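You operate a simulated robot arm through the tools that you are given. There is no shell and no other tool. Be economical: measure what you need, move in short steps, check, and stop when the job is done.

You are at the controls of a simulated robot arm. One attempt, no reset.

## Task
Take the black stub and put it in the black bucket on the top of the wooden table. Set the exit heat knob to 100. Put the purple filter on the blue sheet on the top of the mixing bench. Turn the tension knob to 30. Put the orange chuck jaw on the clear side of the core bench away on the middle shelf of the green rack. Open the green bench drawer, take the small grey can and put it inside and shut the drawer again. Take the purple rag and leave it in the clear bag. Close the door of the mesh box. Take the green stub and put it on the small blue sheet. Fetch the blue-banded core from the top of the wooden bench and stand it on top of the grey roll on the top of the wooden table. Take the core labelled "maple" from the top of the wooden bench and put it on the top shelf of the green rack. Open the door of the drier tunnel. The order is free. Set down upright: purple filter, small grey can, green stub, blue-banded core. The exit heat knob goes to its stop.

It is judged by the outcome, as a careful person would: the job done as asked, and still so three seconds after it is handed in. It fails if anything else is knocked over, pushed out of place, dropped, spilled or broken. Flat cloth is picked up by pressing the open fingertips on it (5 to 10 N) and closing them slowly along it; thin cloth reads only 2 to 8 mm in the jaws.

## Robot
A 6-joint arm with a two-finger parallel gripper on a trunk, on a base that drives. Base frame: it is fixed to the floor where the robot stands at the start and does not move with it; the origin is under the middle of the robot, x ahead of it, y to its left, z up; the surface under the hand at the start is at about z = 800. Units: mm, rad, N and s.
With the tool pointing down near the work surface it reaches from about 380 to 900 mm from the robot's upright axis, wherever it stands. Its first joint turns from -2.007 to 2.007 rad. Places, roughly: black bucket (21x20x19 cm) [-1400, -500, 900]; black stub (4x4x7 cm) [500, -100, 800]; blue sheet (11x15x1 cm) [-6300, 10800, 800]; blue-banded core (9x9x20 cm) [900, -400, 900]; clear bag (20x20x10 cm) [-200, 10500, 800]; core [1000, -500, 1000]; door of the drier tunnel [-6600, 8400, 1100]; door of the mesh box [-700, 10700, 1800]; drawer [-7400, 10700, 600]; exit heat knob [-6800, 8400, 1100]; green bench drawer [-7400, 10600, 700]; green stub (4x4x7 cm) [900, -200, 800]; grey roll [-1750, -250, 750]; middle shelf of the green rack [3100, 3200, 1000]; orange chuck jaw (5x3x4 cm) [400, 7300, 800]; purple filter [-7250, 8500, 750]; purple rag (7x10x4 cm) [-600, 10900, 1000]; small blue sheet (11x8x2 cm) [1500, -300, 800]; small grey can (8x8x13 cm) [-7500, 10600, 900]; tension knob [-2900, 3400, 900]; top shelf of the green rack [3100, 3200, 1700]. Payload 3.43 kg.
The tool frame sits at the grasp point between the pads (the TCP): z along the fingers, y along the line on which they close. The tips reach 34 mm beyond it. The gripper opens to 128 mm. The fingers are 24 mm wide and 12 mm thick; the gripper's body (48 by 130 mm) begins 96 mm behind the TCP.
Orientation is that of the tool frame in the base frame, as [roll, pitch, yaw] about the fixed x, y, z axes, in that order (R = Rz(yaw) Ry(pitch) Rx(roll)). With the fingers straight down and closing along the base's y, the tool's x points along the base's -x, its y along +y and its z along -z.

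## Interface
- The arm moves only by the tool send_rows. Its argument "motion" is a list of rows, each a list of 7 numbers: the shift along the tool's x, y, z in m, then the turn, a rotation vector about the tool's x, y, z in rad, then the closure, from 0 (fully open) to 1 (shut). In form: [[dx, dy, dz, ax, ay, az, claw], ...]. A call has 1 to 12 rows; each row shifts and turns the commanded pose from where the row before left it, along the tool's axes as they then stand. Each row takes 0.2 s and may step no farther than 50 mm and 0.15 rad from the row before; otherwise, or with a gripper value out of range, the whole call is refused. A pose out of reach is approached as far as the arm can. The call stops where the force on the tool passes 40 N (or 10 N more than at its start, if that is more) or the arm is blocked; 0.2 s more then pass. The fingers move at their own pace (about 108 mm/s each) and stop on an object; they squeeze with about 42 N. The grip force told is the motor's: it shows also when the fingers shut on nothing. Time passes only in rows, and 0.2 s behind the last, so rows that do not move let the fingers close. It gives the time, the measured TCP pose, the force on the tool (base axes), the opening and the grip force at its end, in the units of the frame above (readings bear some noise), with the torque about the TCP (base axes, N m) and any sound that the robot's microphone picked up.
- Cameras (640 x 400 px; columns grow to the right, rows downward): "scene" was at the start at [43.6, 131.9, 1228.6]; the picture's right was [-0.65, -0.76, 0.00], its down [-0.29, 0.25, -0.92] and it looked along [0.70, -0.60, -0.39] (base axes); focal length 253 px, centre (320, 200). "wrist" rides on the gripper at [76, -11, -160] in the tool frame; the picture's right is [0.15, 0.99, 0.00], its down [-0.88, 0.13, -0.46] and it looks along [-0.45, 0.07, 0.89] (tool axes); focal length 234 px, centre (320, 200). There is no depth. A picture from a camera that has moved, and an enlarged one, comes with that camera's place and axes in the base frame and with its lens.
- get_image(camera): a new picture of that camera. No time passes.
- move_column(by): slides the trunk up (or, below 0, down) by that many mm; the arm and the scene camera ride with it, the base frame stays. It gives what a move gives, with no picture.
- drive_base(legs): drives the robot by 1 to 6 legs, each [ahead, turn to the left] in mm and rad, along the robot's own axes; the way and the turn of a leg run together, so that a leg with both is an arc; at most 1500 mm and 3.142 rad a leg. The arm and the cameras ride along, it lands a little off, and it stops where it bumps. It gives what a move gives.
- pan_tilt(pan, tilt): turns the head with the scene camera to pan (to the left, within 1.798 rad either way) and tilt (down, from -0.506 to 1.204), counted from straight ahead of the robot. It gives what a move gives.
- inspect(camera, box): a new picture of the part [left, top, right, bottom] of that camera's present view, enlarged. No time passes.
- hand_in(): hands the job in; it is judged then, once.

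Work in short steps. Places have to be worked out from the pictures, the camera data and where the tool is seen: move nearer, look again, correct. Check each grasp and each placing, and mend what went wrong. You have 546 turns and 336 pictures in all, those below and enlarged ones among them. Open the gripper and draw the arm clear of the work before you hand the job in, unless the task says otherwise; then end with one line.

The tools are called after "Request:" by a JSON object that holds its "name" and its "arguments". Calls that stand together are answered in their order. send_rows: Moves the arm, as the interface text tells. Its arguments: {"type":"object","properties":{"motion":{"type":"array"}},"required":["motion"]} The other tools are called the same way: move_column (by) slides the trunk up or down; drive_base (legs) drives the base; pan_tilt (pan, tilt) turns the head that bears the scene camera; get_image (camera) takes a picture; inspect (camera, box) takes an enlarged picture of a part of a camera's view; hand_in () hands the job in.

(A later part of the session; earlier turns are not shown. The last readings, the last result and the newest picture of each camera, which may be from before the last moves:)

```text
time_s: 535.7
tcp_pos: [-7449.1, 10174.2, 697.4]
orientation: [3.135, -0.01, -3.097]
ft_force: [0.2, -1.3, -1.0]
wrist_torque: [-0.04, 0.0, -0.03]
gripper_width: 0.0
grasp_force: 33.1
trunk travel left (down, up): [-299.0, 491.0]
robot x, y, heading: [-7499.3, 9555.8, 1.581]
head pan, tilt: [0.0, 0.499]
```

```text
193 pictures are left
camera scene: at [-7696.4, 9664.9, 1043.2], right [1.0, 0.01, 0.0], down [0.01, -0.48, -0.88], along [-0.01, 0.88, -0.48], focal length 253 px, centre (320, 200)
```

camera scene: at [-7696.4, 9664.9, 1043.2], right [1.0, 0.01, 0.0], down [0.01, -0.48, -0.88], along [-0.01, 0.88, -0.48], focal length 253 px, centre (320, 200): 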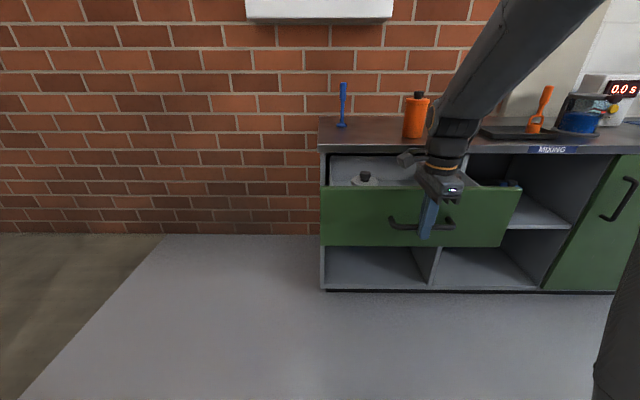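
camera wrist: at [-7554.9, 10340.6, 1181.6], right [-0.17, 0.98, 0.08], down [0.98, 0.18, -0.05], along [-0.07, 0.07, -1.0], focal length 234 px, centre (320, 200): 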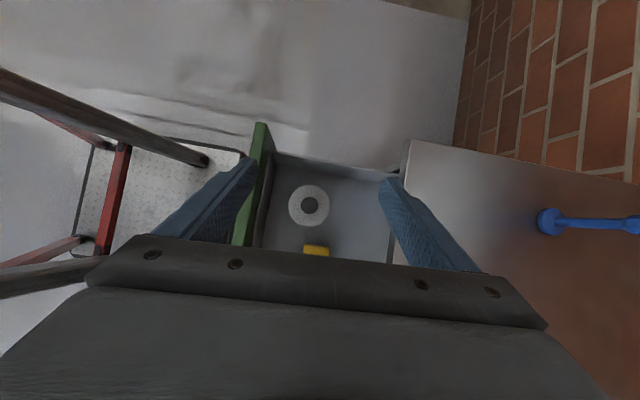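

The gripper body would meet the bench edge near the end of this push, so I back off slightly and turn the hand a quarter turn so its narrow side faces the bench.

Request:
{"name": "send_rows", "arguments": {"motion": [[0, -0.03, 0, 0, 0, 0, 1], [0, -0.04, 0, 0, 0, -0.13, 1], [0, 0, 0, 0, 0, -0.15, 1], [0, 0, 0, 0, 0, -0.15, 1], [0, 0, 0, 0, 0, -0.15, 1], [0, 0, 0, 0, 0, -0.15, 1], [0, 0, 0, 0, 0, -0.15, 1], [0, 0, 0, 0, 0, -0.15, 1], [0, 0, 0, 0, 0, -0.15, 1], [0, 0, 0, 0, 0, -0.15, 1], [0, 0, 0, 0, 0, -0.15, 1], [0, 0, 0, 0, 0, -0.1, 1]]}}

Request:
{"name": "send_rows", "arguments": {"motion": [[-0.02, 0, 0, 0, 0, 0, 1], [-0.02, 0, 0, 0, 0, 0, 1], [-0.015, 0, 0, 0, 0, 0, 1], [-0.015, 0, 0, 0, 0, 0, 1], [-0.015, 0, 0, 0, 0, 0, 1], [-0.015, 0, 0, 0, 0, 0, 1], [-0.015, 0, 0, 0, 0, 0, 1], [-0.015, 0, 0, 0, 0, 0, 1], [-0.015, 0, 0, 0, 0, 0, 1], [-0.015, 0, 0, 0, 0, 0, 1]]}}

Request:
{"name": "get_image", "arguments": {"camera": "scene"}}

```text
time_s: 538.3
tcp_pos: [-7446.1, 10104.4, 696.9]
orientation: [3.132, 0.01, -1.517]
ft_force: [0.3, -0.5, 0.5]
wrist_torque: [-0.02, 0.03, -0.01]
gripper_width: 0.0
grasp_force: 33.2
trunk travel left (down, up): [-299.0, 491.0]
robot x, y, heading: [-7501.3, 9552.4, 1.583]
head pan, tilt: [0.0, 0.499]
```

```text
time_s: 540.5
tcp_pos: [-7454.3, 10265.2, 696.7]
orientation: [3.133, 0.009, -1.522]
ft_force: [0.1, -0.3, 0.7]
wrist_torque: [0.01, -0.01, 0.01]
gripper_width: 0.1
grasp_force: 33.1
trunk travel left (down, up): [-299.0, 491.0]
robot x, y, heading: [-7505.3, 9555.1, 1.578]
head pan, tilt: [0.0, 0.499]
```

```text
192 pictures are left
camera scene: at [-7696.5, 9664.8, 1043.2], right [1.0, 0.01, 0.0], down [0.01, -0.48, -0.88], along [-0.01, 0.88, -0.48], focal length 253 px, centre (320, 200)
```

scene: 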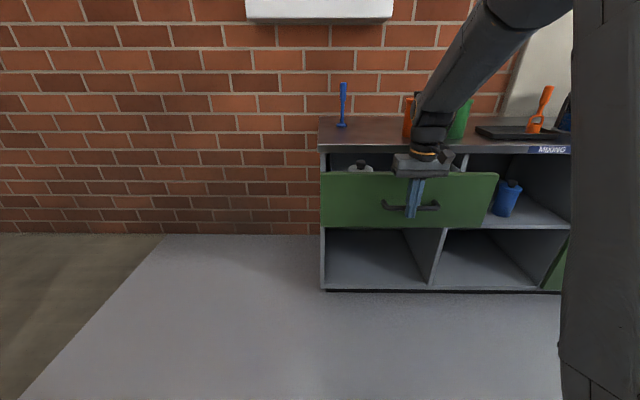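

The drawer is closing smoothly. I continue pushing, watching the force.

Request:
{"name": "send_rows", "arguments": {"motion": [[-0.015, 0, 0, 0, 0, 0, 1], [-0.015, 0, 0, 0, 0, 0, 1], [-0.015, 0, 0, 0, 0, 0, 1], [-0.015, 0, 0, 0, 0, 0, 1], [-0.015, 0, 0, 0, 0, 0, 1], [-0.015, 0, 0, 0, 0, 0, 1], [-0.015, 0, 0, 0, 0, 0, 1]]}}

Request:
{"name": "inspect", "arguments": {"camera": "scene", "box": [310, 100, 510, 240]}}

```text
time_s: 542.1
tcp_pos: [-7458.8, 10372.0, 696.8]
orientation: [3.133, 0.008, -1.52]
ft_force: [0.6, -0.5, -0.1]
wrist_torque: [0.01, -0.01, -0.01]
gripper_width: 0.1
grasp_force: 32.8
trunk travel left (down, up): [-299.0, 491.0]
robot x, y, heading: [-7499.7, 9553.4, 1.582]
head pan, tilt: [0.0, 0.499]
```

```text
2.86 times, centred on (410, 170) of scene
camera zoom: at [-7696.5, 9664.8, 1043.2], right [1.0, 0.01, 0.0], down [0.01, -0.48, -0.88], along [-0.01, 0.88, -0.48], focal length 722 px, centre (63, 286)
```

zoom: 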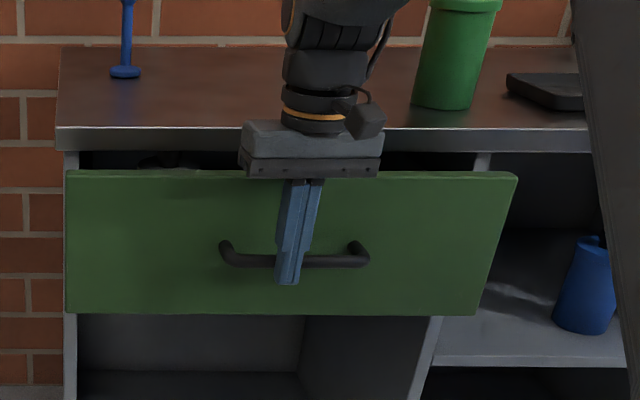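

Request:
{"name": "send_rows", "arguments": {"motion": [[-0.012, 0, 0, 0, 0, 0, 1], [-0.012, 0, 0, 0, 0, 0, 1], [-0.012, 0, 0, 0, 0, 0, 1], [-0.012, 0, 0, 0, 0, 0, 1], [-0.01, 0, 0, 0, 0, 0, 1], [-0.008, 0, 0, 0, 0, 0, 1], [-0.006, 0, 0, 0, 0, 0, 1], [-0.005, 0, 0, 0, 0, 0, 1], [-0.004, 0, 0, 0, 0, 0, 1]]}}

Request:
{"name": "inspect", "arguments": {"camera": "scene", "box": [310, 100, 510, 240]}}

```text
time_s: 544.1
tcp_pos: [-7461.8, 10450.5, 699.4]
orientation: [3.133, 0.008, -1.52]
ft_force: [-0.2, -0.5, 0.3]
wrist_torque: [0.01, 0.0, -0.03]
gripper_width: 0.0
grasp_force: 33.3
trunk travel left (down, up): [-299.0, 491.0]
robot x, y, heading: [-7497.0, 9552.7, 1.585]
head pan, tilt: [0.0, 0.499]
```

```text
2.86 times, centred on (410, 170) of scene
camera zoom: at [-7696.4, 9664.9, 1043.2], right [1.0, 0.01, 0.0], down [0.01, -0.48, -0.88], along [-0.01, 0.88, -0.48], focal length 722 px, centre (63, 286)
```

zoom: 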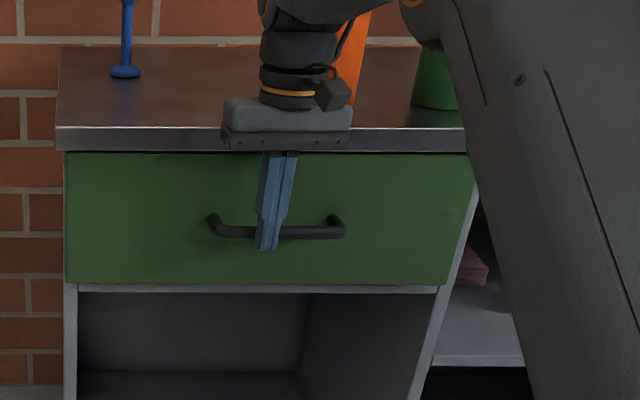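

It looks shut. I nudge a few more millimetres to feel the stop.

Request:
{"name": "send_rows", "arguments": {"motion": [[-0.003, 0, 0, 0, 0, 0, 1], [-0.003, 0, 0, 0, 0, 0, 1], [-0.003, 0, 0, 0, 0, 0, 1], [-0.002, 0, 0, 0, 0, 0, 1]]}}

```text
time_s: 544.8
tcp_pos: [-7462.7, 10453.5, 699.4]
orientation: [3.13, -0.004, -1.52]
ft_force: [-0.4, -11.6, 4.8]
wrist_torque: [-0.16, 0.01, -0.01]
gripper_width: 0.0
grasp_force: 32.7
trunk travel left (down, up): [-299.0, 491.0]
robot x, y, heading: [-7501.2, 9556.4, 1.583]
head pan, tilt: [0.0, 0.499]
stopped in row 3: the force on the tool passed its limit at 46 N (the readings are from after the stop); the commanded pose is now the measured one
```

The drawer is shut. I draw the hand back and up, then turn south to look at the drier and the purple filter.

Request:
{"name": "send_rows", "arguments": {"motion": [[0.03, 0, 0, 0, 0, 0, 0.5], [0.045, 0, 0, 0, 0, 0, 0.5], [0.045, 0, 0, 0, 0, 0, 0.5], [0.045, 0, 0, 0, 0, 0, 0.5], [0.045, 0, 0, 0, 0, 0, 0.5], [0.045, 0, 0, 0, 0, 0, 0.5], [0.045, 0, 0, 0, 0, 0, 0.5], [0.045, 0, 0, 0, 0, 0, 0.5]]}}

Request:
{"name": "move_column", "arguments": {"by": 400}}

Request:
{"name": "drive_base", "arguments": {"legs": [[0, -1.571], [400, 0], [0, -1.571]]}}

Request:
{"name": "pan_tilt", "arguments": {"pan": 0.0, "tilt": 0.35}}

Request:
{"name": "get_image", "arguments": {"camera": "scene"}}

```text
time_s: 546.6
tcp_pos: [-7447.3, 10105.9, 697.8]
orientation: [3.13, -0.001, -1.521]
ft_force: [0.1, 0.8, 0.3]
wrist_torque: [-0.01, -0.01, 0.0]
gripper_width: 64.1
grasp_force: 0.0
trunk travel left (down, up): [-299.0, 491.0]
robot x, y, heading: [-7496.9, 9552.2, 1.582]
head pan, tilt: [0.0, 0.499]
```

```text
time_s: 550.5
tcp_pos: [-7445.1, 10108.5, 1098.8]
orientation: [3.131, -0.001, -1.52]
ft_force: [-0.1, 0.2, -0.2]
wrist_torque: [0.0, -0.01, 0.02]
gripper_width: 63.9
grasp_force: 0.1
trunk travel left (down, up): [-699.0, 91.0]
robot x, y, heading: [-7500.5, 9555.9, 1.583]
head pan, tilt: [0.0, 0.499]
```

```text
time_s: 560.7
tcp_pos: [-7191.0, 8999.5, 1100.7]
orientation: [3.131, -0.002, 1.568]
ft_force: [-0.1, 0.7, 0.7]
wrist_torque: [0.05, -0.01, 0.02]
gripper_width: 64.1
grasp_force: 0.0
trunk travel left (down, up): [-699.0, 91.0]
robot x, y, heading: [-7104.9, 9549.7, -1.617]
head pan, tilt: [0.0, 0.499]
```

```text
time_s: 561.4
tcp_pos: [-7191.3, 9000.6, 1099.6]
orientation: [3.132, -0.002, 1.565]
ft_force: [-0.4, -0.1, -0.3]
wrist_torque: [-0.02, 0.02, 0.01]
gripper_width: 63.9
grasp_force: 0.1
trunk travel left (down, up): [-699.0, 91.0]
robot x, y, heading: [-7104.2, 9548.0, -1.612]
head pan, tilt: [0.0, 0.351]
```

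```text
189 pictures are left
camera scene: at [-6912.8, 9533.9, 1456.8], right [-1.0, 0.04, 0.0], down [0.01, 0.34, -0.94], along [-0.04, -0.94, -0.34], focal length 253 px, centre (320, 200)
```

scene: 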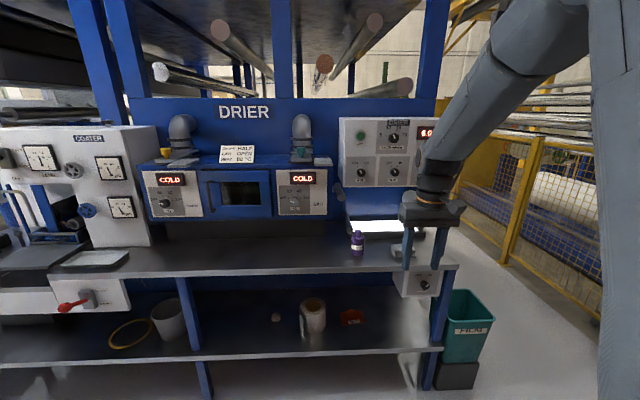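

Here is the drier. I zoom in on its panels and on the purple object.

Request:
{"name": "inspect", "arguments": {"camera": "scene", "box": [130, 100, 430, 270]}}

Request:
{"name": "inspect", "arguments": {"camera": "scene", "box": [260, 150, 350, 225]}}

Request:
{"name": "inspect", "arguments": {"camera": "scene", "box": [330, 110, 460, 270]}}

```text
2.13 times, centred on (280, 185) of scene
camera zoom: at [-6912.8, 9533.9, 1456.8], right [-1.0, 0.04, 0.0], down [0.01, 0.34, -0.94], along [-0.04, -0.94, -0.34], focal length 539 px, centre (405, 232)
```

zoom: 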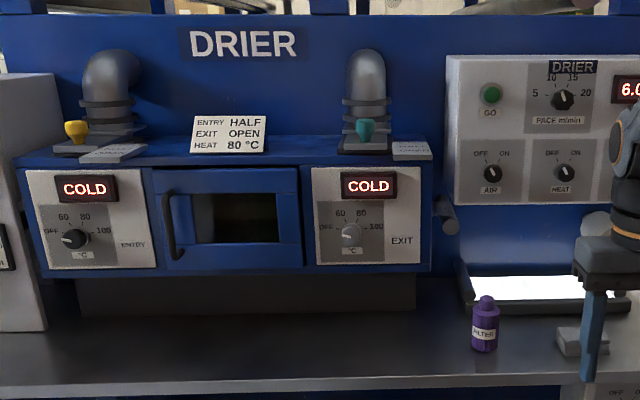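

```text
5.33 times, centred on (305, 188) of scene
camera zoom: at [-6912.8, 9533.9, 1456.8], right [-1.0, 0.04, 0.0], down [0.01, 0.34, -0.94], along [-0.04, -0.94, -0.34], focal length 1348 px, centre (400, 267)
```

zoom: 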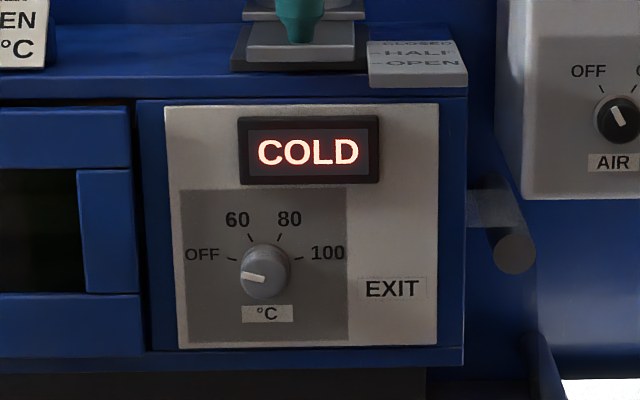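

```text
2.50 times, centred on (395, 190) of scene
camera zoom: at [-6912.8, 9533.9, 1456.8], right [-1.0, 0.04, 0.0], down [0.01, 0.34, -0.94], along [-0.04, -0.94, -0.34], focal length 632 px, centre (132, 225)
```

zoom: 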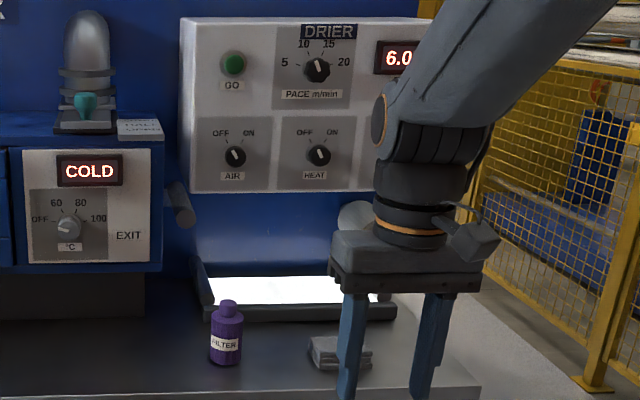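

The exit knob is at OFF and must go clockwise to 100; the filter bottle stands on the table. I drive 250 mm closer and look again for triangulation.

Request:
{"name": "drive_base", "arguments": {"legs": [[250, 0.04]]}}

Request:
{"name": "pan_tilt", "arguments": {"pan": 0.0, "tilt": 0.5}}

Request:
{"name": "get_image", "arguments": {"camera": "scene"}}

Request:
{"name": "get_image", "arguments": {"camera": "wrist"}}

```text
time_s: 563.2
tcp_pos: [-7172.3, 8747.2, 1100.0]
orientation: [3.131, 0.0, 1.612]
ft_force: [-0.5, 0.5, -0.3]
wrist_torque: [0.01, 0.01, 0.0]
gripper_width: 63.9
grasp_force: 0.1
trunk travel left (down, up): [-699.0, 91.0]
robot x, y, heading: [-7115.3, 9303.3, -1.567]
head pan, tilt: [0.0, 0.351]
```

```text
time_s: 563.9
tcp_pos: [-7172.2, 8747.8, 1098.7]
orientation: [3.131, -0.002, 1.612]
ft_force: [0.4, 0.4, 0.3]
wrist_torque: [0.0, 0.0, 0.01]
gripper_width: 63.9
grasp_force: 0.1
trunk travel left (down, up): [-699.0, 91.0]
robot x, y, heading: [-7109.6, 9300.1, -1.571]
head pan, tilt: [0.0, 0.499]
```

```text
185 pictures are left
camera scene: at [-6917.5, 9296.6, 1443.3], right [-1.0, 0.0, 0.0], down [0.0, 0.48, -0.88], along [0.0, -0.88, -0.48], focal length 253 px, centre (320, 200)
```

scene: 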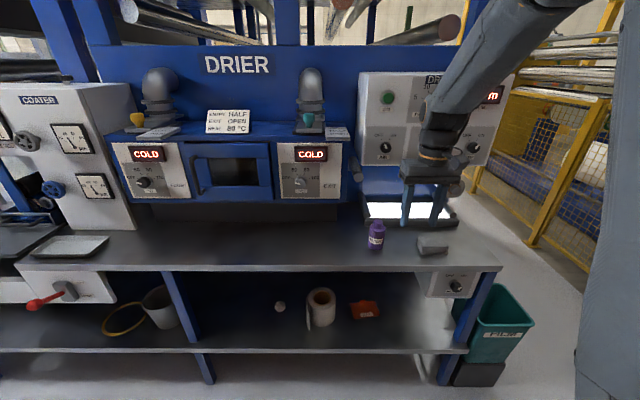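

```text
184 pictures are left
camera wrist: at [-7187.4, 8822.4, 1259.2], right [0.98, 0.19, 0.01], down [0.16, -0.88, 0.46], along [0.09, -0.45, -0.89], focal length 234 px, centre (320, 200)
```

wrist: 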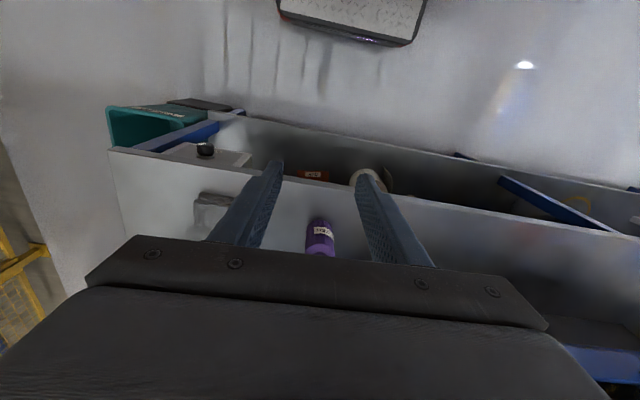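

Table top z ≈ 834; filter at about (-7128, 8535); exit knob at (-6847, 8489, 1078); the drier door has its handle at x ≈ -6497 and hinge near x ≈ -6755. I do the knob first: I shift the base to x ≈ -6930 and bring the arm up for a level hand.

Request:
{"name": "drive_base", "arguments": {"legs": [[0, 1.571], [180, 0], [0, -1.571]]}}

Request:
{"name": "send_rows", "arguments": {"motion": [[0, 0, -0.048, 0, 0, 0, 0.5], [0, 0, -0.048, 0, 0, 0, 0.5], [0, 0, -0.048, 0, 0, 0, 0.5], [0, 0, -0.048, 0, 0, 0, 0.5], [0, 0, -0.048, 0, 0, 0, 0.5], [0, 0, -0.048, 0, 0, 0, 0.5], [0, 0, -0.048, 0, 0, 0, 0.5], [0, 0, -0.048, 0, 0, 0, 0.5]]}}

Request:
{"name": "move_column", "arguments": {"by": -350}}

Request:
{"name": "send_rows", "arguments": {"motion": [[0, 0, 0, 0, -0.143, 0, 0.5], [0, 0, 0, 0, -0.143, 0, 0.5], [0, 0, 0, 0, -0.143, 0, 0.5], [0, 0, 0, 0, -0.143, 0, 0.5], [0, 0, 0, 0, -0.143, 0, 0.5], [0, 0, 0, 0, -0.143, 0, 0.5], [0, 0, 0, 0, -0.143, 0, 0.5], [0, 0, 0, 0, -0.143, 0, 0.5], [0, 0, 0, 0, -0.143, 0, 0.5], [0, 0, 0, 0, -0.143, 0, 0.5], [0, 0, 0, 0, -0.141, 0, 0.5]]}}

```text
time_s: 573.0
tcp_pos: [-6980.0, 8751.4, 1099.8]
orientation: [3.131, -0.001, 1.641]
ft_force: [-0.4, 0.8, -0.2]
wrist_torque: [0.0, -0.01, 0.0]
gripper_width: 64.1
grasp_force: 0.1
trunk travel left (down, up): [-699.0, 91.0]
robot x, y, heading: [-6933.2, 9306.1, -1.543]
head pan, tilt: [0.0, 0.499]
```

```text
time_s: 574.8
tcp_pos: [-6983.1, 8750.5, 1485.7]
orientation: [3.13, -0.002, 1.642]
ft_force: [-0.3, 0.6, 0.5]
wrist_torque: [-0.01, 0.01, 0.07]
gripper_width: 63.9
grasp_force: 0.0
trunk travel left (down, up): [-699.0, 91.0]
robot x, y, heading: [-6936.7, 9306.7, -1.539]
head pan, tilt: [0.0, 0.499]
```

```text
time_s: 578.3
tcp_pos: [-6984.1, 8749.5, 1133.7]
orientation: [3.131, -0.003, 1.641]
ft_force: [0.0, -0.7, 0.4]
wrist_torque: [0.01, 0.0, 0.01]
gripper_width: 64.0
grasp_force: 0.0
trunk travel left (down, up): [-349.0, 441.0]
robot x, y, heading: [-6935.7, 9307.3, -1.543]
head pan, tilt: [0.0, 0.499]
```

```text
time_s: 580.7
tcp_pos: [-7018.2, 8626.3, 1149.9]
orientation: [1.802, 1.564, 0.303]
ft_force: [-0.1, 0.4, 0.7]
wrist_torque: [0.01, 0.02, -0.01]
gripper_width: 64.2
grasp_force: 0.0
out of reach, approached as far as the arm can: row 4, 5, 6, 7, 8, 9, 10
trunk travel left (down, up): [-349.0, 441.0]
robot x, y, heading: [-6934.6, 9306.4, -1.533]
head pan, tilt: [0.0, 0.499]
```

The hand is level. I square it up and move sideways in front of the knob, keeping back from the panel, then look.

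Request:
{"name": "send_rows", "arguments": {"motion": [[0, 0, -0.03, 0.036, 0, 0, 0.5], [0, 0.04, 0, 0.036, 0, 0, 0.5], [0.01, 0.04, 0, 0, 0, 0, 0.5], [0.02, 0.04, 0, 0, 0, 0, 0.5], [0.02, 0.04, 0, 0, 0, 0, 0.5], [0.02, 0.011, 0, 0, 0, 0, 0.5], [0, 0, 0, 0, 0, 0, 0.5]]}}

Request:
{"name": "get_image", "arguments": {"camera": "wrist"}}

Request:
{"name": "get_image", "arguments": {"camera": "scene"}}

```text
time_s: 582.3
tcp_pos: [-6965.8, 8619.9, 1108.0]
orientation: [2.023, 1.559, 0.463]
ft_force: [-0.1, -0.2, -1.2]
wrist_torque: [-0.01, -0.03, -0.01]
gripper_width: 64.0
grasp_force: 0.1
out of reach, approached as far as the arm can: row 1, 2, 3, 4, 5, 6
trunk travel left (down, up): [-349.0, 441.0]
robot x, y, heading: [-6938.0, 9309.1, -1.537]
head pan, tilt: [0.0, 0.499]
```

```text
183 pictures are left
camera wrist: at [-6976.8, 8779.7, 1033.4], right [0.99, 0.01, -0.14], down [0.12, 0.45, 0.88], along [0.07, -0.89, 0.45], focal length 234 px, centre (320, 200)
```

wrist: 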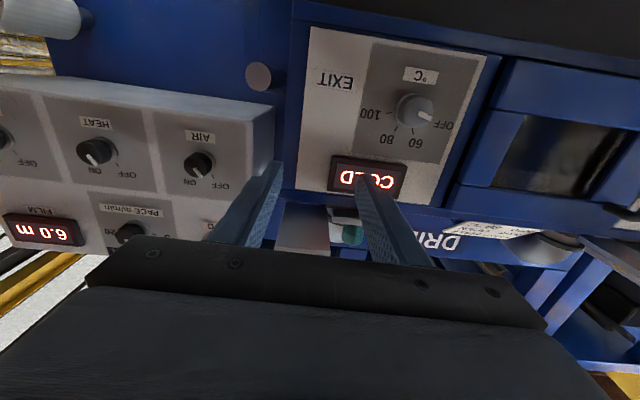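

```text
182 pictures are left
camera scene: at [-6738.5, 9209.4, 1093.2], right [-1.0, -0.03, 0.0], down [-0.01, 0.48, -0.88], along [0.03, -0.88, -0.48], focal length 253 px, centre (320, 200)
```

scene: 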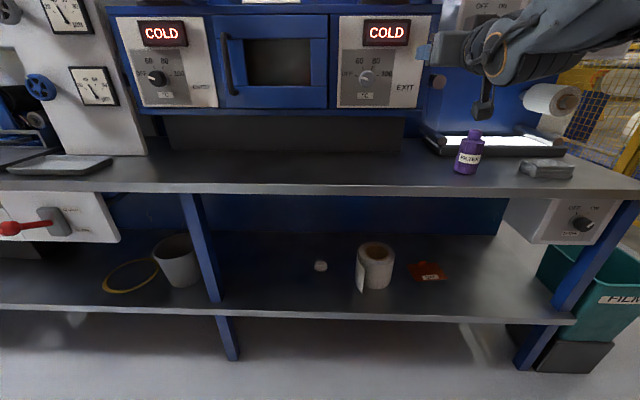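

The arm is stuck on one side of its singular zone; the knob must lie to the robot's right. I shift the base 165 mm east.

Request:
{"name": "drive_base", "arguments": {"legs": [[-100, 0], [0, 1.537], [165, 0], [0, -1.571], [60, 0]]}}

Request:
{"name": "get_image", "arguments": {"camera": "wrist"}}

```text
time_s: 592.5
tcp_pos: [-6843.7, 8655.1, 1109.5]
orientation: [2.035, 1.561, 0.417]
ft_force: [-0.2, 0.3, -0.4]
wrist_torque: [-0.01, 0.0, 0.04]
gripper_width: 64.1
grasp_force: 0.1
trunk travel left (down, up): [-349.0, 441.0]
robot x, y, heading: [-6783.2, 9338.3, -1.59]
head pan, tilt: [0.0, 0.499]
```

```text
181 pictures are left
camera wrist: at [-6846.4, 8815.8, 1033.4], right [0.99, -0.04, -0.14], down [0.14, 0.45, 0.88], along [0.02, -0.89, 0.45], focal length 234 px, centre (320, 200)
```

wrist: 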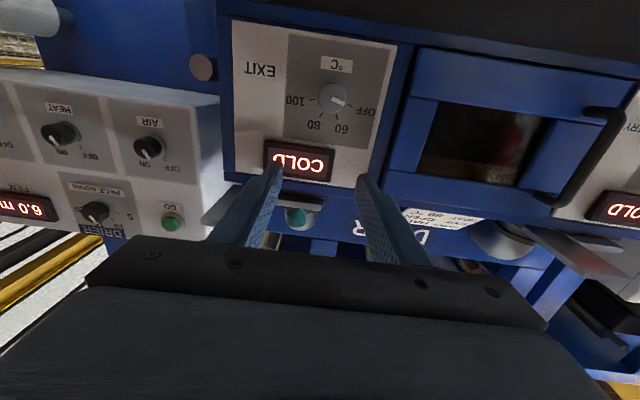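

The knob is at about (-6841, 8495, 1054). I square the hand, and move in line with it at about 100 mm distance, then check.

Request:
{"name": "send_rows", "arguments": {"motion": [[0.02, 0, 0, -0.047, 0, 0, 0.5], [0.02, 0.003, 0.02, 0, 0, 0, 0.5], [0.015, 0, 0.035, 0, 0, 0, 0.5], [0, 0, 0, 0, 0, 0, 0.5]]}}

Request:
{"name": "get_image", "arguments": {"camera": "wrist"}}

Request:
{"name": "get_image", "arguments": {"camera": "scene"}}

```text
time_s: 593.5
tcp_pos: [-6839.6, 8600.3, 1055.0]
orientation: [1.974, 1.56, 0.405]
ft_force: [0.2, -0.4, 1.4]
wrist_torque: [0.0, 0.03, -0.03]
gripper_width: 64.0
grasp_force: 0.0
trunk travel left (down, up): [-349.0, 441.0]
robot x, y, heading: [-6776.2, 9343.1, -1.591]
head pan, tilt: [0.0, 0.499]
```

```text
180 pictures are left
camera wrist: at [-6849.8, 8759.8, 979.6], right [0.99, 0.0, -0.14], down [0.12, 0.45, 0.88], along [0.06, -0.89, 0.45], focal length 234 px, centre (320, 200)
```

wrist: 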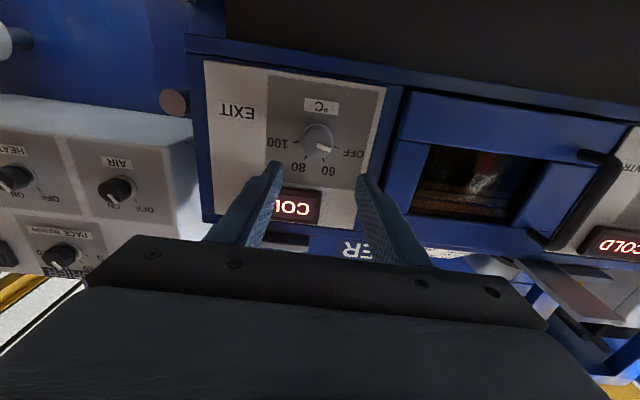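

```text
179 pictures are left
camera scene: at [-6585.1, 9232.4, 1093.2], right [-1.0, 0.02, 0.0], down [0.01, 0.48, -0.88], along [-0.02, -0.88, -0.48], focal length 253 px, centre (320, 200)
```

scene: 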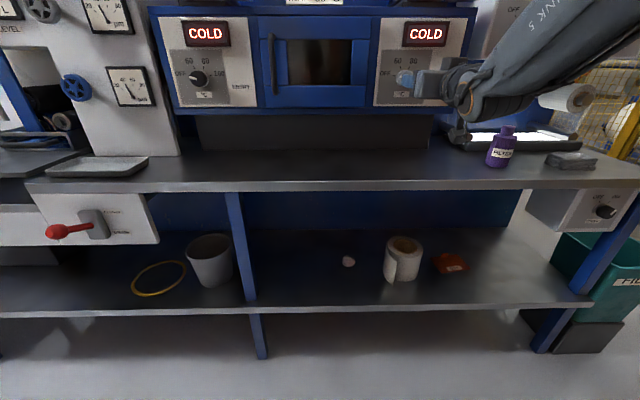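

The knob is 16 mm lower than the tool axis. I correct this and pre-rotate the hand 1.3 rad anticlockwise so I have room for the whole turn.

Request:
{"name": "send_rows", "arguments": {"motion": [[0.016, -0.003, 0, 0, 0, -0.13, 0.5], [0, 0, 0, 0, 0, -0.13, 0.5], [0, 0, 0, 0, 0, -0.13, 0.5], [0, 0, 0, 0, 0, -0.13, 0.5], [0, 0, 0, 0, 0, -0.13, 0.5], [0, 0, 0, 0, 0, -0.13, 0.5], [0, 0, 0, 0, 0, -0.13, 0.5], [0, 0, 0, 0, 0, -0.13, 0.5], [0, 0, 0, 0, 0, -0.13, 0.5], [0, 0, 0, 0, 0, -0.13, 0.5], [0, 0, 0, 0, 0, 0, 0.5]]}}

Request:
{"name": "get_image", "arguments": {"camera": "wrist"}}

```text
time_s: 595.9
tcp_pos: [-6956.0, 8664.3, 1240.8]
orientation: [-1.598, 0.288, 3.137]
ft_force: [-0.2, 0.1, 0.1]
wrist_torque: [0.0, 0.04, 0.0]
gripper_width: 63.9
grasp_force: 0.0
out of reach, approached as far as the arm can: row 2, 3, 4, 5, 6, 7, 8, 9, 10
trunk travel left (down, up): [-349.0, 441.0]
robot x, y, heading: [-6779.2, 9337.1, -1.592]
head pan, tilt: [0.0, 0.499]
```

```text
178 pictures are left
camera wrist: at [-7032.4, 8824.3, 1234.1], right [0.14, 0.03, -0.99], down [0.88, 0.45, 0.14], along [0.45, -0.89, 0.04], focal length 234 px, centre (320, 200)
```

wrist: 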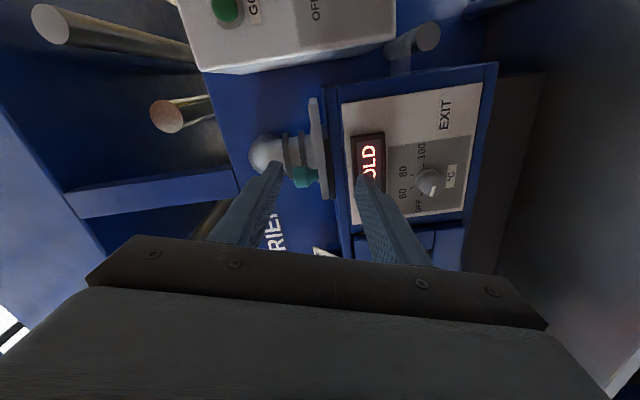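

Turning that way is not reachable, but the other direction should be free, so I can grip as I was and turn clockwise the whole way. I undo the pre-rotation.

Request:
{"name": "send_rows", "arguments": {"motion": [[0, 0, 0, 0, 0, 0.13, 0.5], [0, 0, 0, 0, 0, 0.13, 0.5], [0, 0, 0, 0, 0, 0.13, 0.5], [0, 0, 0, 0, 0, 0.13, 0.5], [0, 0, 0, 0, 0, 0.13, 0.5], [0, 0, 0, 0, 0, 0.13, 0.5], [0, 0, 0, 0, 0, 0.13, 0.5], [0, 0, 0, 0, 0, 0.13, 0.5], [0, 0, 0, 0, 0, 0.13, 0.5], [0, 0, 0, 0, 0, 0.13, 0.5], [0, 0, 0, 0, 0, 0, 0.5]]}}

Request:
{"name": "get_image", "arguments": {"camera": "wrist"}}

```text
time_s: 598.3
tcp_pos: [-6956.1, 8664.6, 1241.3]
orientation: [1.931, 1.558, 0.361]
ft_force: [0.2, 0.5, 0.3]
wrist_torque: [-0.01, 0.0, 0.02]
gripper_width: 64.1
grasp_force: 0.1
trunk travel left (down, up): [-349.0, 441.0]
robot x, y, heading: [-6780.0, 9339.8, -1.601]
head pan, tilt: [0.0, 0.499]
```

```text
177 pictures are left
camera wrist: at [-6966.5, 8824.0, 1164.6], right [0.99, 0.0, -0.13], down [0.12, 0.45, 0.88], along [0.06, -0.89, 0.45], focal length 234 px, centre (320, 200)
```

wrist: 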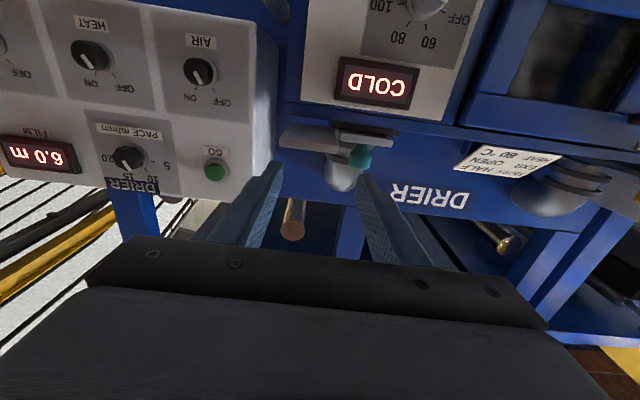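

The commanded pose followed the drift. At a higher arm posture the roll was free, so I lower the trunk 200 mm (same arm posture) and then move in front of the knob.

Request:
{"name": "move_column", "arguments": {"by": -202}}

Request:
{"name": "send_rows", "arguments": {"motion": [[0, 0.04, 0, 0, 0, 0, 0.5], [0, 0.04, 0, 0, 0, 0, 0.5], [0, 0.034, 0, 0, 0, 0, 0.5], [0, 0, 0.03, 0, 0, 0, 0.5], [0, 0, 0.03, 0, 0, 0, 0.5], [0, 0, 0, 0, 0, 0, 0.5]]}}

Request:
{"name": "get_image", "arguments": {"camera": "wrist"}}

```text
time_s: 600.5
tcp_pos: [-6955.8, 8628.4, 1038.6]
orientation: [1.982, 1.558, 0.41]
ft_force: [-0.8, 0.2, -0.3]
wrist_torque: [0.02, 0.01, 0.01]
gripper_width: 64.1
grasp_force: 0.1
trunk travel left (down, up): [-147.0, 643.0]
robot x, y, heading: [-6779.5, 9337.0, -1.595]
head pan, tilt: [0.0, 0.499]
```

```text
time_s: 601.9
tcp_pos: [-6856.0, 8525.9, 1041.0]
orientation: [1.984, 1.56, 0.414]
ft_force: [0.1, -0.3, -0.4]
wrist_torque: [-0.03, -0.03, 0.03]
gripper_width: 64.1
grasp_force: 0.0
out of reach, approached as far as the arm can: row 1, 2, 3
trunk travel left (down, up): [-147.0, 643.0]
robot x, y, heading: [-6774.4, 9337.9, -1.59]
head pan, tilt: [0.0, 0.499]
```

```text
176 pictures are left
camera wrist: at [-6867.0, 8685.5, 965.1], right [0.99, 0.0, -0.14], down [0.12, 0.45, 0.88], along [0.06, -0.89, 0.45], focal length 234 px, centre (320, 200)
```

wrist: 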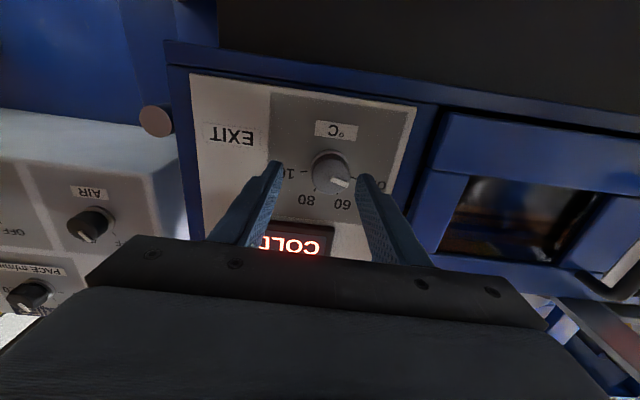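

The knob is 10 mm to the left in x and 5 mm lower. I back off slightly, turn the base a touch to line up, and check.

Request:
{"name": "send_rows", "arguments": {"motion": [[0.005, 0, -0.03, 0, 0, 0, 0.5], [0, 0, 0, 0, 0, 0, 0.5]]}}

Request:
{"name": "drive_base", "arguments": {"legs": [[0, 0.012]]}}

Request:
{"name": "inspect", "arguments": {"camera": "wrist", "box": [180, 60, 440, 260]}}

```text
time_s: 602.5
tcp_pos: [-6856.3, 8555.3, 1035.3]
orientation: [1.998, 1.558, 0.43]
ft_force: [-0.5, -0.1, -0.1]
wrist_torque: [0.02, -0.02, 0.01]
gripper_width: 64.2
grasp_force: 0.0
trunk travel left (down, up): [-147.0, 643.0]
robot x, y, heading: [-6776.5, 9337.0, -1.599]
head pan, tilt: [0.0, 0.499]
```

```text
time_s: 603.2
tcp_pos: [-6848.0, 8554.4, 1036.6]
orientation: [1.99, 1.56, 0.434]
ft_force: [0.1, -0.6, 0.0]
wrist_torque: [0.0, -0.01, 0.0]
gripper_width: 64.0
grasp_force: 0.2
trunk travel left (down, up): [-147.0, 643.0]
robot x, y, heading: [-6778.1, 9340.1, -1.58]
head pan, tilt: [0.0, 0.499]
```

```text
2.00 times, centred on (310, 160) of wrist
camera zoom: at [-6859.5, 8714.5, 960.4], right [0.99, 0.01, -0.14], down [0.12, 0.45, 0.88], along [0.07, -0.89, 0.45], focal length 468 px, centre (340, 280)
```

zoom: 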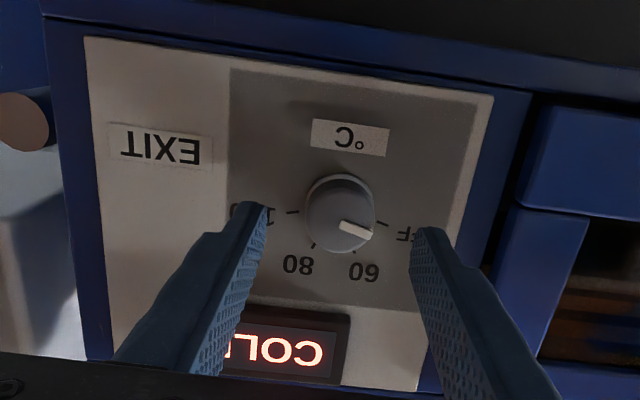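

The knob is now exactly in line. I advance 42 mm and close on it.

Request:
{"name": "send_rows", "arguments": {"motion": [[0, 0, 0.02, 0, 0, 0, 0.55], [0, 0, 0.015, 0, 0, 0, 0.55], [0, 0, 0.007, 0, 0, 0, 0.55], [0, 0, 0, 0, 0, 0, 0.7], [0, 0, 0, 0, 0, 0, 0.85], [0, 0, 0, 0, 0, 0, 0.85]]}}

Request:
{"name": "get_image", "arguments": {"camera": "wrist"}}

```text
time_s: 604.6
tcp_pos: [-6847.2, 8516.1, 1035.7]
orientation: [1.995, 1.559, 0.438]
ft_force: [0.2, 1.3, 0.1]
wrist_torque: [0.01, 0.03, 0.01]
gripper_width: 19.2
grasp_force: 0.0
trunk travel left (down, up): [-147.0, 643.0]
robot x, y, heading: [-6777.2, 9339.1, -1.577]
head pan, tilt: [0.0, 0.499]
```

```text
174 pictures are left
camera wrist: at [-6859.5, 8674.3, 959.9], right [0.99, 0.01, -0.14], down [0.12, 0.45, 0.88], along [0.07, -0.89, 0.45], focal length 234 px, centre (320, 200)
```

wrist: 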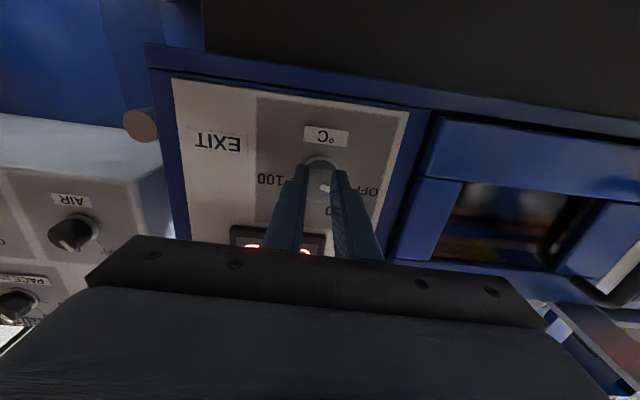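

The fingers closed on nothing: the knob is farther away than I thought (face near y = 8440) and about 22 mm higher. I open, move up, and advance part way to check.

Request:
{"name": "send_rows", "arguments": {"motion": [[0, 0, 0, 0, 0, 0, 0.5], [-0.022, 0, 0, 0, 0, 0, 0.5], [0, 0, 0.02, 0, 0, 0, 0.5], [0, 0, 0, 0, 0, 0, 0.5]]}}

Request:
{"name": "get_image", "arguments": {"camera": "wrist"}}

Request:
{"name": "get_image", "arguments": {"camera": "scene"}}

```text
time_s: 605.6
tcp_pos: [-6845.9, 8493.9, 1058.2]
orientation: [2.004, 1.56, 0.449]
ft_force: [-0.6, 0.3, 0.0]
wrist_torque: [0.02, 0.02, -0.01]
gripper_width: 64.1
grasp_force: 0.0
trunk travel left (down, up): [-147.0, 643.0]
robot x, y, heading: [-6772.7, 9344.1, -1.581]
head pan, tilt: [0.0, 0.499]
```

```text
173 pictures are left
camera wrist: at [-6857.5, 8652.9, 981.9], right [0.99, 0.01, -0.14], down [0.12, 0.45, 0.88], along [0.07, -0.89, 0.45], focal length 234 px, centre (320, 200)
```

wrist: 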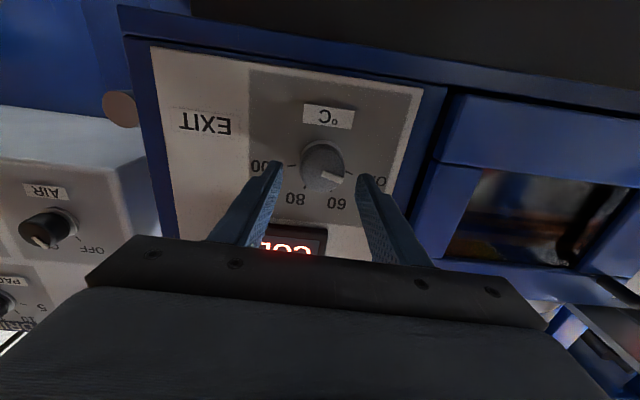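

```text
172 pictures are left
camera scene: at [-6584.4, 9178.4, 891.2], right [-1.0, 0.01, 0.0], down [0.0, 0.48, -0.88], along [-0.01, -0.88, -0.48], focal length 253 px, centre (320, 200)
```

scene: 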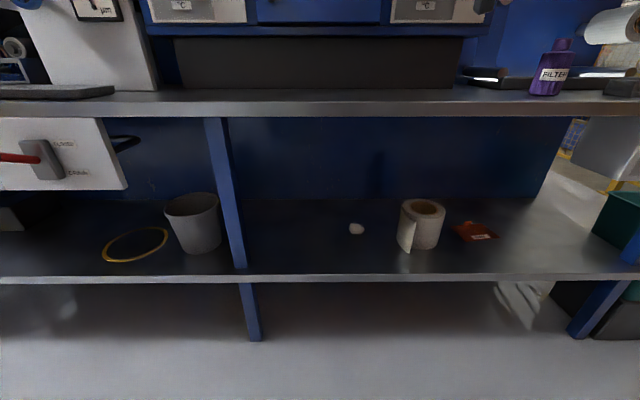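

Now aligned. I advance 42 mm and close.

Request:
{"name": "send_rows", "arguments": {"motion": [[0, 0, 0.02, 0, 0, 0, 0.5], [0, 0, 0.012, 0, 0, 0, 0.5], [0, 0, 0.01, 0, 0, 0, 0.5], [0, 0, 0, 0, 0, 0, 0.6], [0, 0, 0, 0, 0, 0, 0.7], [0, 0, 0, 0, 0, 0, 0.8], [0, 0, 0, 0, 0, 0, 0.8]]}}

Request:
{"name": "get_image", "arguments": {"camera": "wrist"}}

```text
time_s: 606.3
tcp_pos: [-6844.3, 8463.8, 1057.9]
orientation: [2.14, 1.559, 0.578]
ft_force: [3.4, 24.4, -2.9]
wrist_torque: [-0.17, -0.08, -0.77]
gripper_width: 62.0
grasp_force: 0.0
trunk travel left (down, up): [-147.0, 643.0]
robot x, y, heading: [-6775.0, 9339.6, -1.582]
head pan, tilt: [0.0, 0.499]
stopped in row 3: the force on the tool passed its limit at 76 N (the readings are from after the stop); the commanded pose is now the measured one
```

```text
171 pictures are left
camera wrist: at [-6857.0, 8623.6, 982.5], right [0.99, 0.01, -0.14], down [0.12, 0.45, 0.88], along [0.07, -0.89, 0.45], focal length 234 px, centre (320, 200)
```

wrist: 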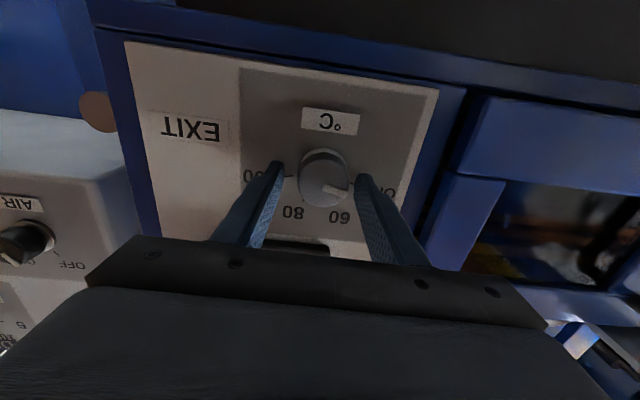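

The tips touched the panel, so the panel is at y ≈ 8430. I ease back 6 mm and close on the knob.

Request:
{"name": "send_rows", "arguments": {"motion": [[0, 0, -0.006, 0, 0, 0, 0.5], [0, 0, 0, 0, 0, 0, 0.6], [0, 0, 0, 0, 0, 0, 0.7], [0, 0, 0, 0, 0, 0, 0.8], [0, 0, 0, 0, 0, 0, 0.8]]}}

```text
time_s: 607.5
tcp_pos: [-6844.9, 8467.4, 1054.8]
orientation: [2.299, 1.559, 0.743]
ft_force: [20.5, -5.5, 0.0]
wrist_torque: [0.21, -0.08, -0.58]
gripper_width: 41.5
grasp_force: 44.9
trunk travel left (down, up): [-147.0, 643.0]
robot x, y, heading: [-6778.7, 9343.7, -1.579]
head pan, tilt: [0.0, 0.499]
```

Gripped (41.5 mm). I relieve the 20 N side force with a 2 mm shift and begin turning clockwise.

Request:
{"name": "send_rows", "arguments": {"motion": [[0, 0.002, 0, 0, 0, 0, 0.8], [0, 0, 0, 0, 0, 0.1, 0.8], [0, 0, 0, 0, 0, 0.12, 0.8], [0, 0, 0, 0, 0, 0.12, 0.8]]}}

Request:
{"name": "get_image", "arguments": {"camera": "wrist"}}

```text
time_s: 608.5
tcp_pos: [-6845.2, 8467.5, 1055.4]
orientation: [1.599, 1.216, 0.036]
ft_force: [9.7, -3.2, -3.8]
wrist_torque: [-0.23, 0.0, -0.29]
gripper_width: 41.8
grasp_force: 45.2
trunk travel left (down, up): [-147.0, 643.0]
robot x, y, heading: [-6776.0, 9340.5, -1.578]
head pan, tilt: [0.0, 0.499]
```

```text
170 pictures are left
camera wrist: at [-6830.1, 8627.9, 981.4], right [0.98, 0.01, 0.2], down [-0.18, 0.45, 0.88], along [-0.09, -0.9, 0.44], focal length 234 px, centre (320, 200)
```

wrist: 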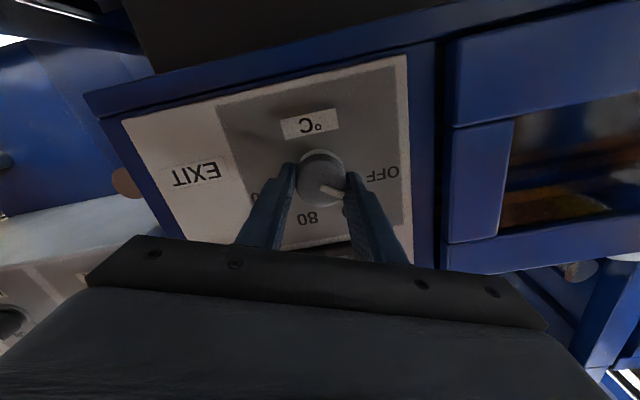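

The knob turns with the hand and forces are low. I continue turning.

Request:
{"name": "send_rows", "arguments": {"motion": [[0, 0, 0, 0, 0, 0.12, 0.8], [0, 0, 0, 0, 0, 0.12, 0.8], [0, 0, 0, 0, 0, 0.12, 0.8], [0, 0, 0, 0, 0, 0.12, 0.8], [0, 0, 0, 0, 0, 0.12, 0.8], [0, 0, 0, 0, 0, 0.12, 0.8]]}}

Request:
{"name": "send_rows", "arguments": {"motion": [[0, 0, 0, 0, 0, 0.12, 0.8], [0, 0, 0, 0, 0, 0.12, 0.8], [0, 0, 0, 0, 0, 0.12, 0.8], [0, 0, 0, 0, 0, 0.12, 0.8], [0, 0, 0, 0, 0, 0.12, 0.8], [0, 0, 0, 0, 0, 0.12, 0.8]]}}

Request:
{"name": "get_image", "arguments": {"camera": "wrist"}}

```text
time_s: 609.9
tcp_pos: [-6847.0, 8467.5, 1054.0]
orientation: [1.585, 0.497, 0.012]
ft_force: [-25.7, -9.9, -8.2]
wrist_torque: [-0.73, 0.07, -0.54]
gripper_width: 41.6
grasp_force: 45.0
trunk travel left (down, up): [-147.0, 643.0]
robot x, y, heading: [-6778.0, 9337.2, -1.582]
head pan, tilt: [0.0, 0.499]
```

```text
time_s: 610.7
tcp_pos: [-6842.5, 8467.1, 1051.7]
orientation: [1.586, 0.163, 0.012]
ft_force: [-2.5, -2.6, -3.4]
wrist_torque: [-1.03, 0.02, 0.09]
gripper_width: 40.9
grasp_force: 44.8
trunk travel left (down, up): [-147.0, 643.0]
robot x, y, heading: [-6776.0, 9343.6, -1.584]
head pan, tilt: [0.0, 0.499]
stopped in row 4: the force on the tool passed its limit at 41 N (the readings are from after the stop); the commanded pose is now the measured one
```

```text
169 pictures are left
camera wrist: at [-6771.4, 8627.9, 1031.1], right [0.3, -0.01, 0.95], down [-0.85, 0.44, 0.28], along [-0.43, -0.9, 0.13], focal length 234 px, centre (320, 200)
```

wrist: 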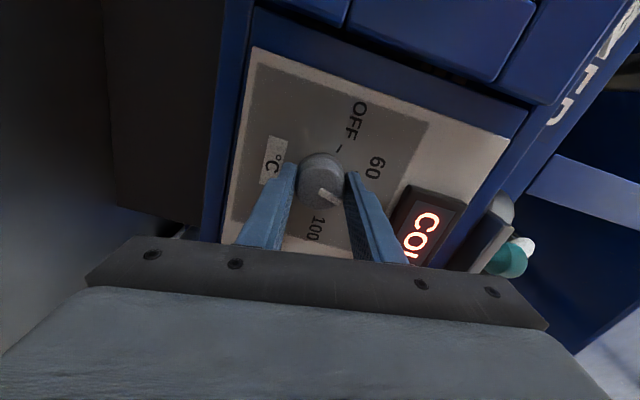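

Turned 1.4 rad so far; the stop came from a side force, now relaxed. I carry on in smaller steps.

Request:
{"name": "send_rows", "arguments": {"motion": [[0, 0, 0, 0, 0, 0.08, 0.8], [0, 0, 0, 0, 0, 0.08, 0.8], [0, 0, 0, 0, 0, 0.08, 0.8], [0, 0, 0, 0, 0, 0.08, 0.8], [0, 0, 0, 0, 0, 0.08, 0.8]]}}

Request:
{"name": "send_rows", "arguments": {"motion": [[0, 0, 0, 0, 0, 0.08, 0.8], [0, 0, 0, 0, 0, 0.08, 0.8], [0, 0, 0, 0, 0, 0.08, 0.8], [0, 0, 0, 0, 0, 0.08, 0.8], [0, 0, 0, 0, 0, 0.08, 0.8]]}}

Request:
{"name": "get_image", "arguments": {"camera": "wrist"}}

```text
time_s: 611.9
tcp_pos: [-6843.2, 8467.5, 1051.9]
orientation: [1.588, -0.238, 0.005]
ft_force: [-7.4, 7.2, -9.9]
wrist_torque: [-1.06, 0.02, 0.4]
gripper_width: 41.1
grasp_force: 44.9
trunk travel left (down, up): [-147.0, 643.0]
robot x, y, heading: [-6778.0, 9341.2, -1.585]
head pan, tilt: [0.0, 0.499]
```

```text
time_s: 613.1
tcp_pos: [-6842.8, 8467.8, 1052.2]
orientation: [1.587, -0.639, -0.001]
ft_force: [-6.6, -4.0, -2.7]
wrist_torque: [-1.4, 0.01, 0.13]
gripper_width: 40.9
grasp_force: 44.6
trunk travel left (down, up): [-147.0, 643.0]
robot x, y, heading: [-6777.0, 9339.4, -1.586]
head pan, tilt: [0.0, 0.499]
```

```text
168 pictures are left
camera wrist: at [-6777.0, 8627.1, 1090.6], right [-0.47, -0.02, 0.88], down [-0.79, 0.45, -0.41], along [-0.39, -0.89, -0.23], focal length 234 px, centre (320, 200)
```

wrist: 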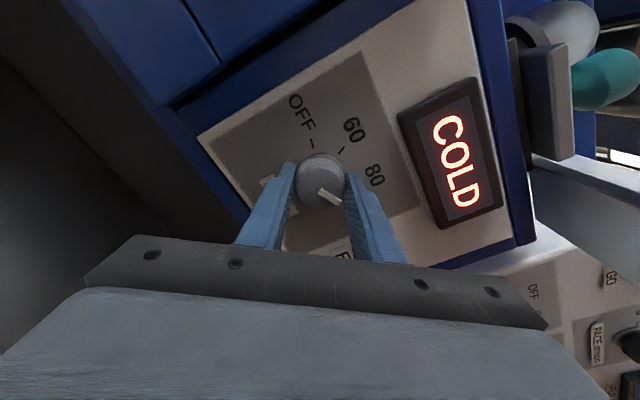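

Turned 2.2 rad. I continue in small steps until the stop is felt.

Request:
{"name": "send_rows", "arguments": {"motion": [[0, 0, 0, 0, 0, 0.06, 0.8], [0, 0, 0, 0, 0, 0.06, 0.8], [0, 0, 0, 0, 0, 0.06, 0.8], [0, 0, 0, 0, 0, 0.06, 0.8]]}}

Request:
{"name": "send_rows", "arguments": {"motion": [[0, 0, 0, 0, 0, 0.05, 0.8], [0, 0, 0, 0, 0, 0.05, 0.8], [0, 0, 0, 0, 0, 0, 0.8]]}}

Request:
{"name": "get_image", "arguments": {"camera": "wrist"}}

```text
time_s: 614.1
tcp_pos: [-6843.1, 8467.3, 1052.6]
orientation: [1.595, -0.877, -0.007]
ft_force: [-7.6, -16.9, 2.8]
wrist_torque: [-0.87, 0.69, -0.52]
gripper_width: 41.3
grasp_force: 44.7
trunk travel left (down, up): [-147.0, 643.0]
robot x, y, heading: [-6779.7, 9338.2, -1.579]
head pan, tilt: [0.0, 0.499]
```

```text
time_s: 614.9
tcp_pos: [-6842.1, 8468.8, 1053.9]
orientation: [1.59, -0.977, -0.008]
ft_force: [-5.8, -15.7, 11.4]
wrist_torque: [-1.06, 0.88, -0.89]
gripper_width: 41.6
grasp_force: 45.5
trunk travel left (down, up): [-147.0, 643.0]
robot x, y, heading: [-6776.9, 9338.6, -1.577]
head pan, tilt: [0.0, 0.499]
```

```text
167 pictures are left
camera wrist: at [-6792.5, 8627.6, 1111.8], right [-0.74, -0.02, 0.67], down [-0.6, 0.46, -0.65], along [-0.3, -0.89, -0.35], focal length 234 px, centre (320, 200)
```

wrist: 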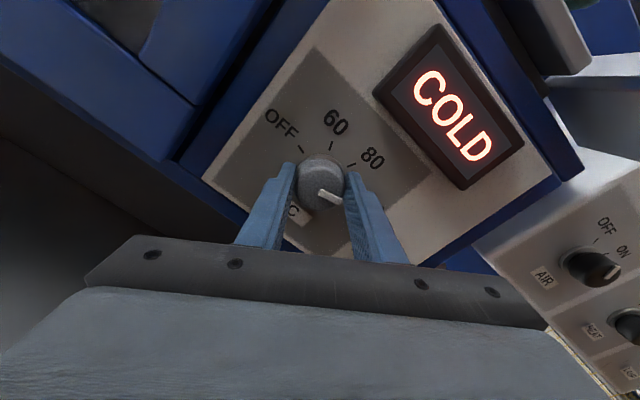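

Request:
{"name": "send_rows", "arguments": {"motion": [[0, 0, 0, 0, 0, 0.05, 0.8], [0, 0, 0, 0, 0, 0.05, 0.8], [0, 0, 0, 0, 0, 0, 0.8]]}}

Request:
{"name": "inspect", "arguments": {"camera": "wrist", "box": [250, 100, 400, 230]}}

```text
time_s: 615.7
tcp_pos: [-6842.0, 8469.8, 1053.2]
orientation: [1.6, -1.076, -0.016]
ft_force: [-7.7, -4.2, 7.5]
wrist_torque: [-0.95, 0.75, -0.89]
gripper_width: 42.0
grasp_force: 44.9
trunk travel left (down, up): [-147.0, 643.0]
robot x, y, heading: [-6777.8, 9342.8, -1.58]
head pan, tilt: [0.0, 0.499]
```

```text
3.08 times, centred on (325, 165) of wrist
camera zoom: at [-6798.6, 8627.7, 1116.4], right [-0.8, -0.02, 0.6], down [-0.54, 0.46, -0.71], along [-0.26, -0.89, -0.38], focal length 720 px, centre (305, 308)
```

zoom: 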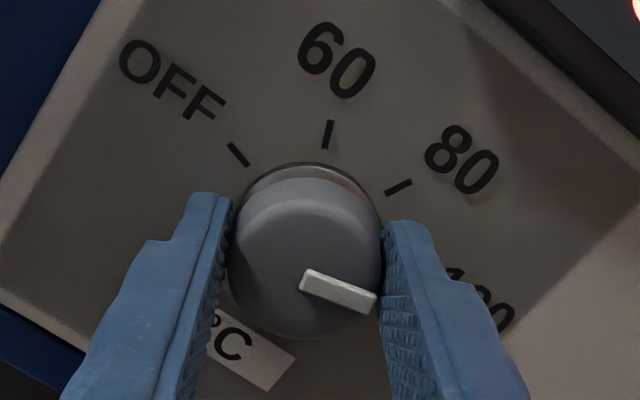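

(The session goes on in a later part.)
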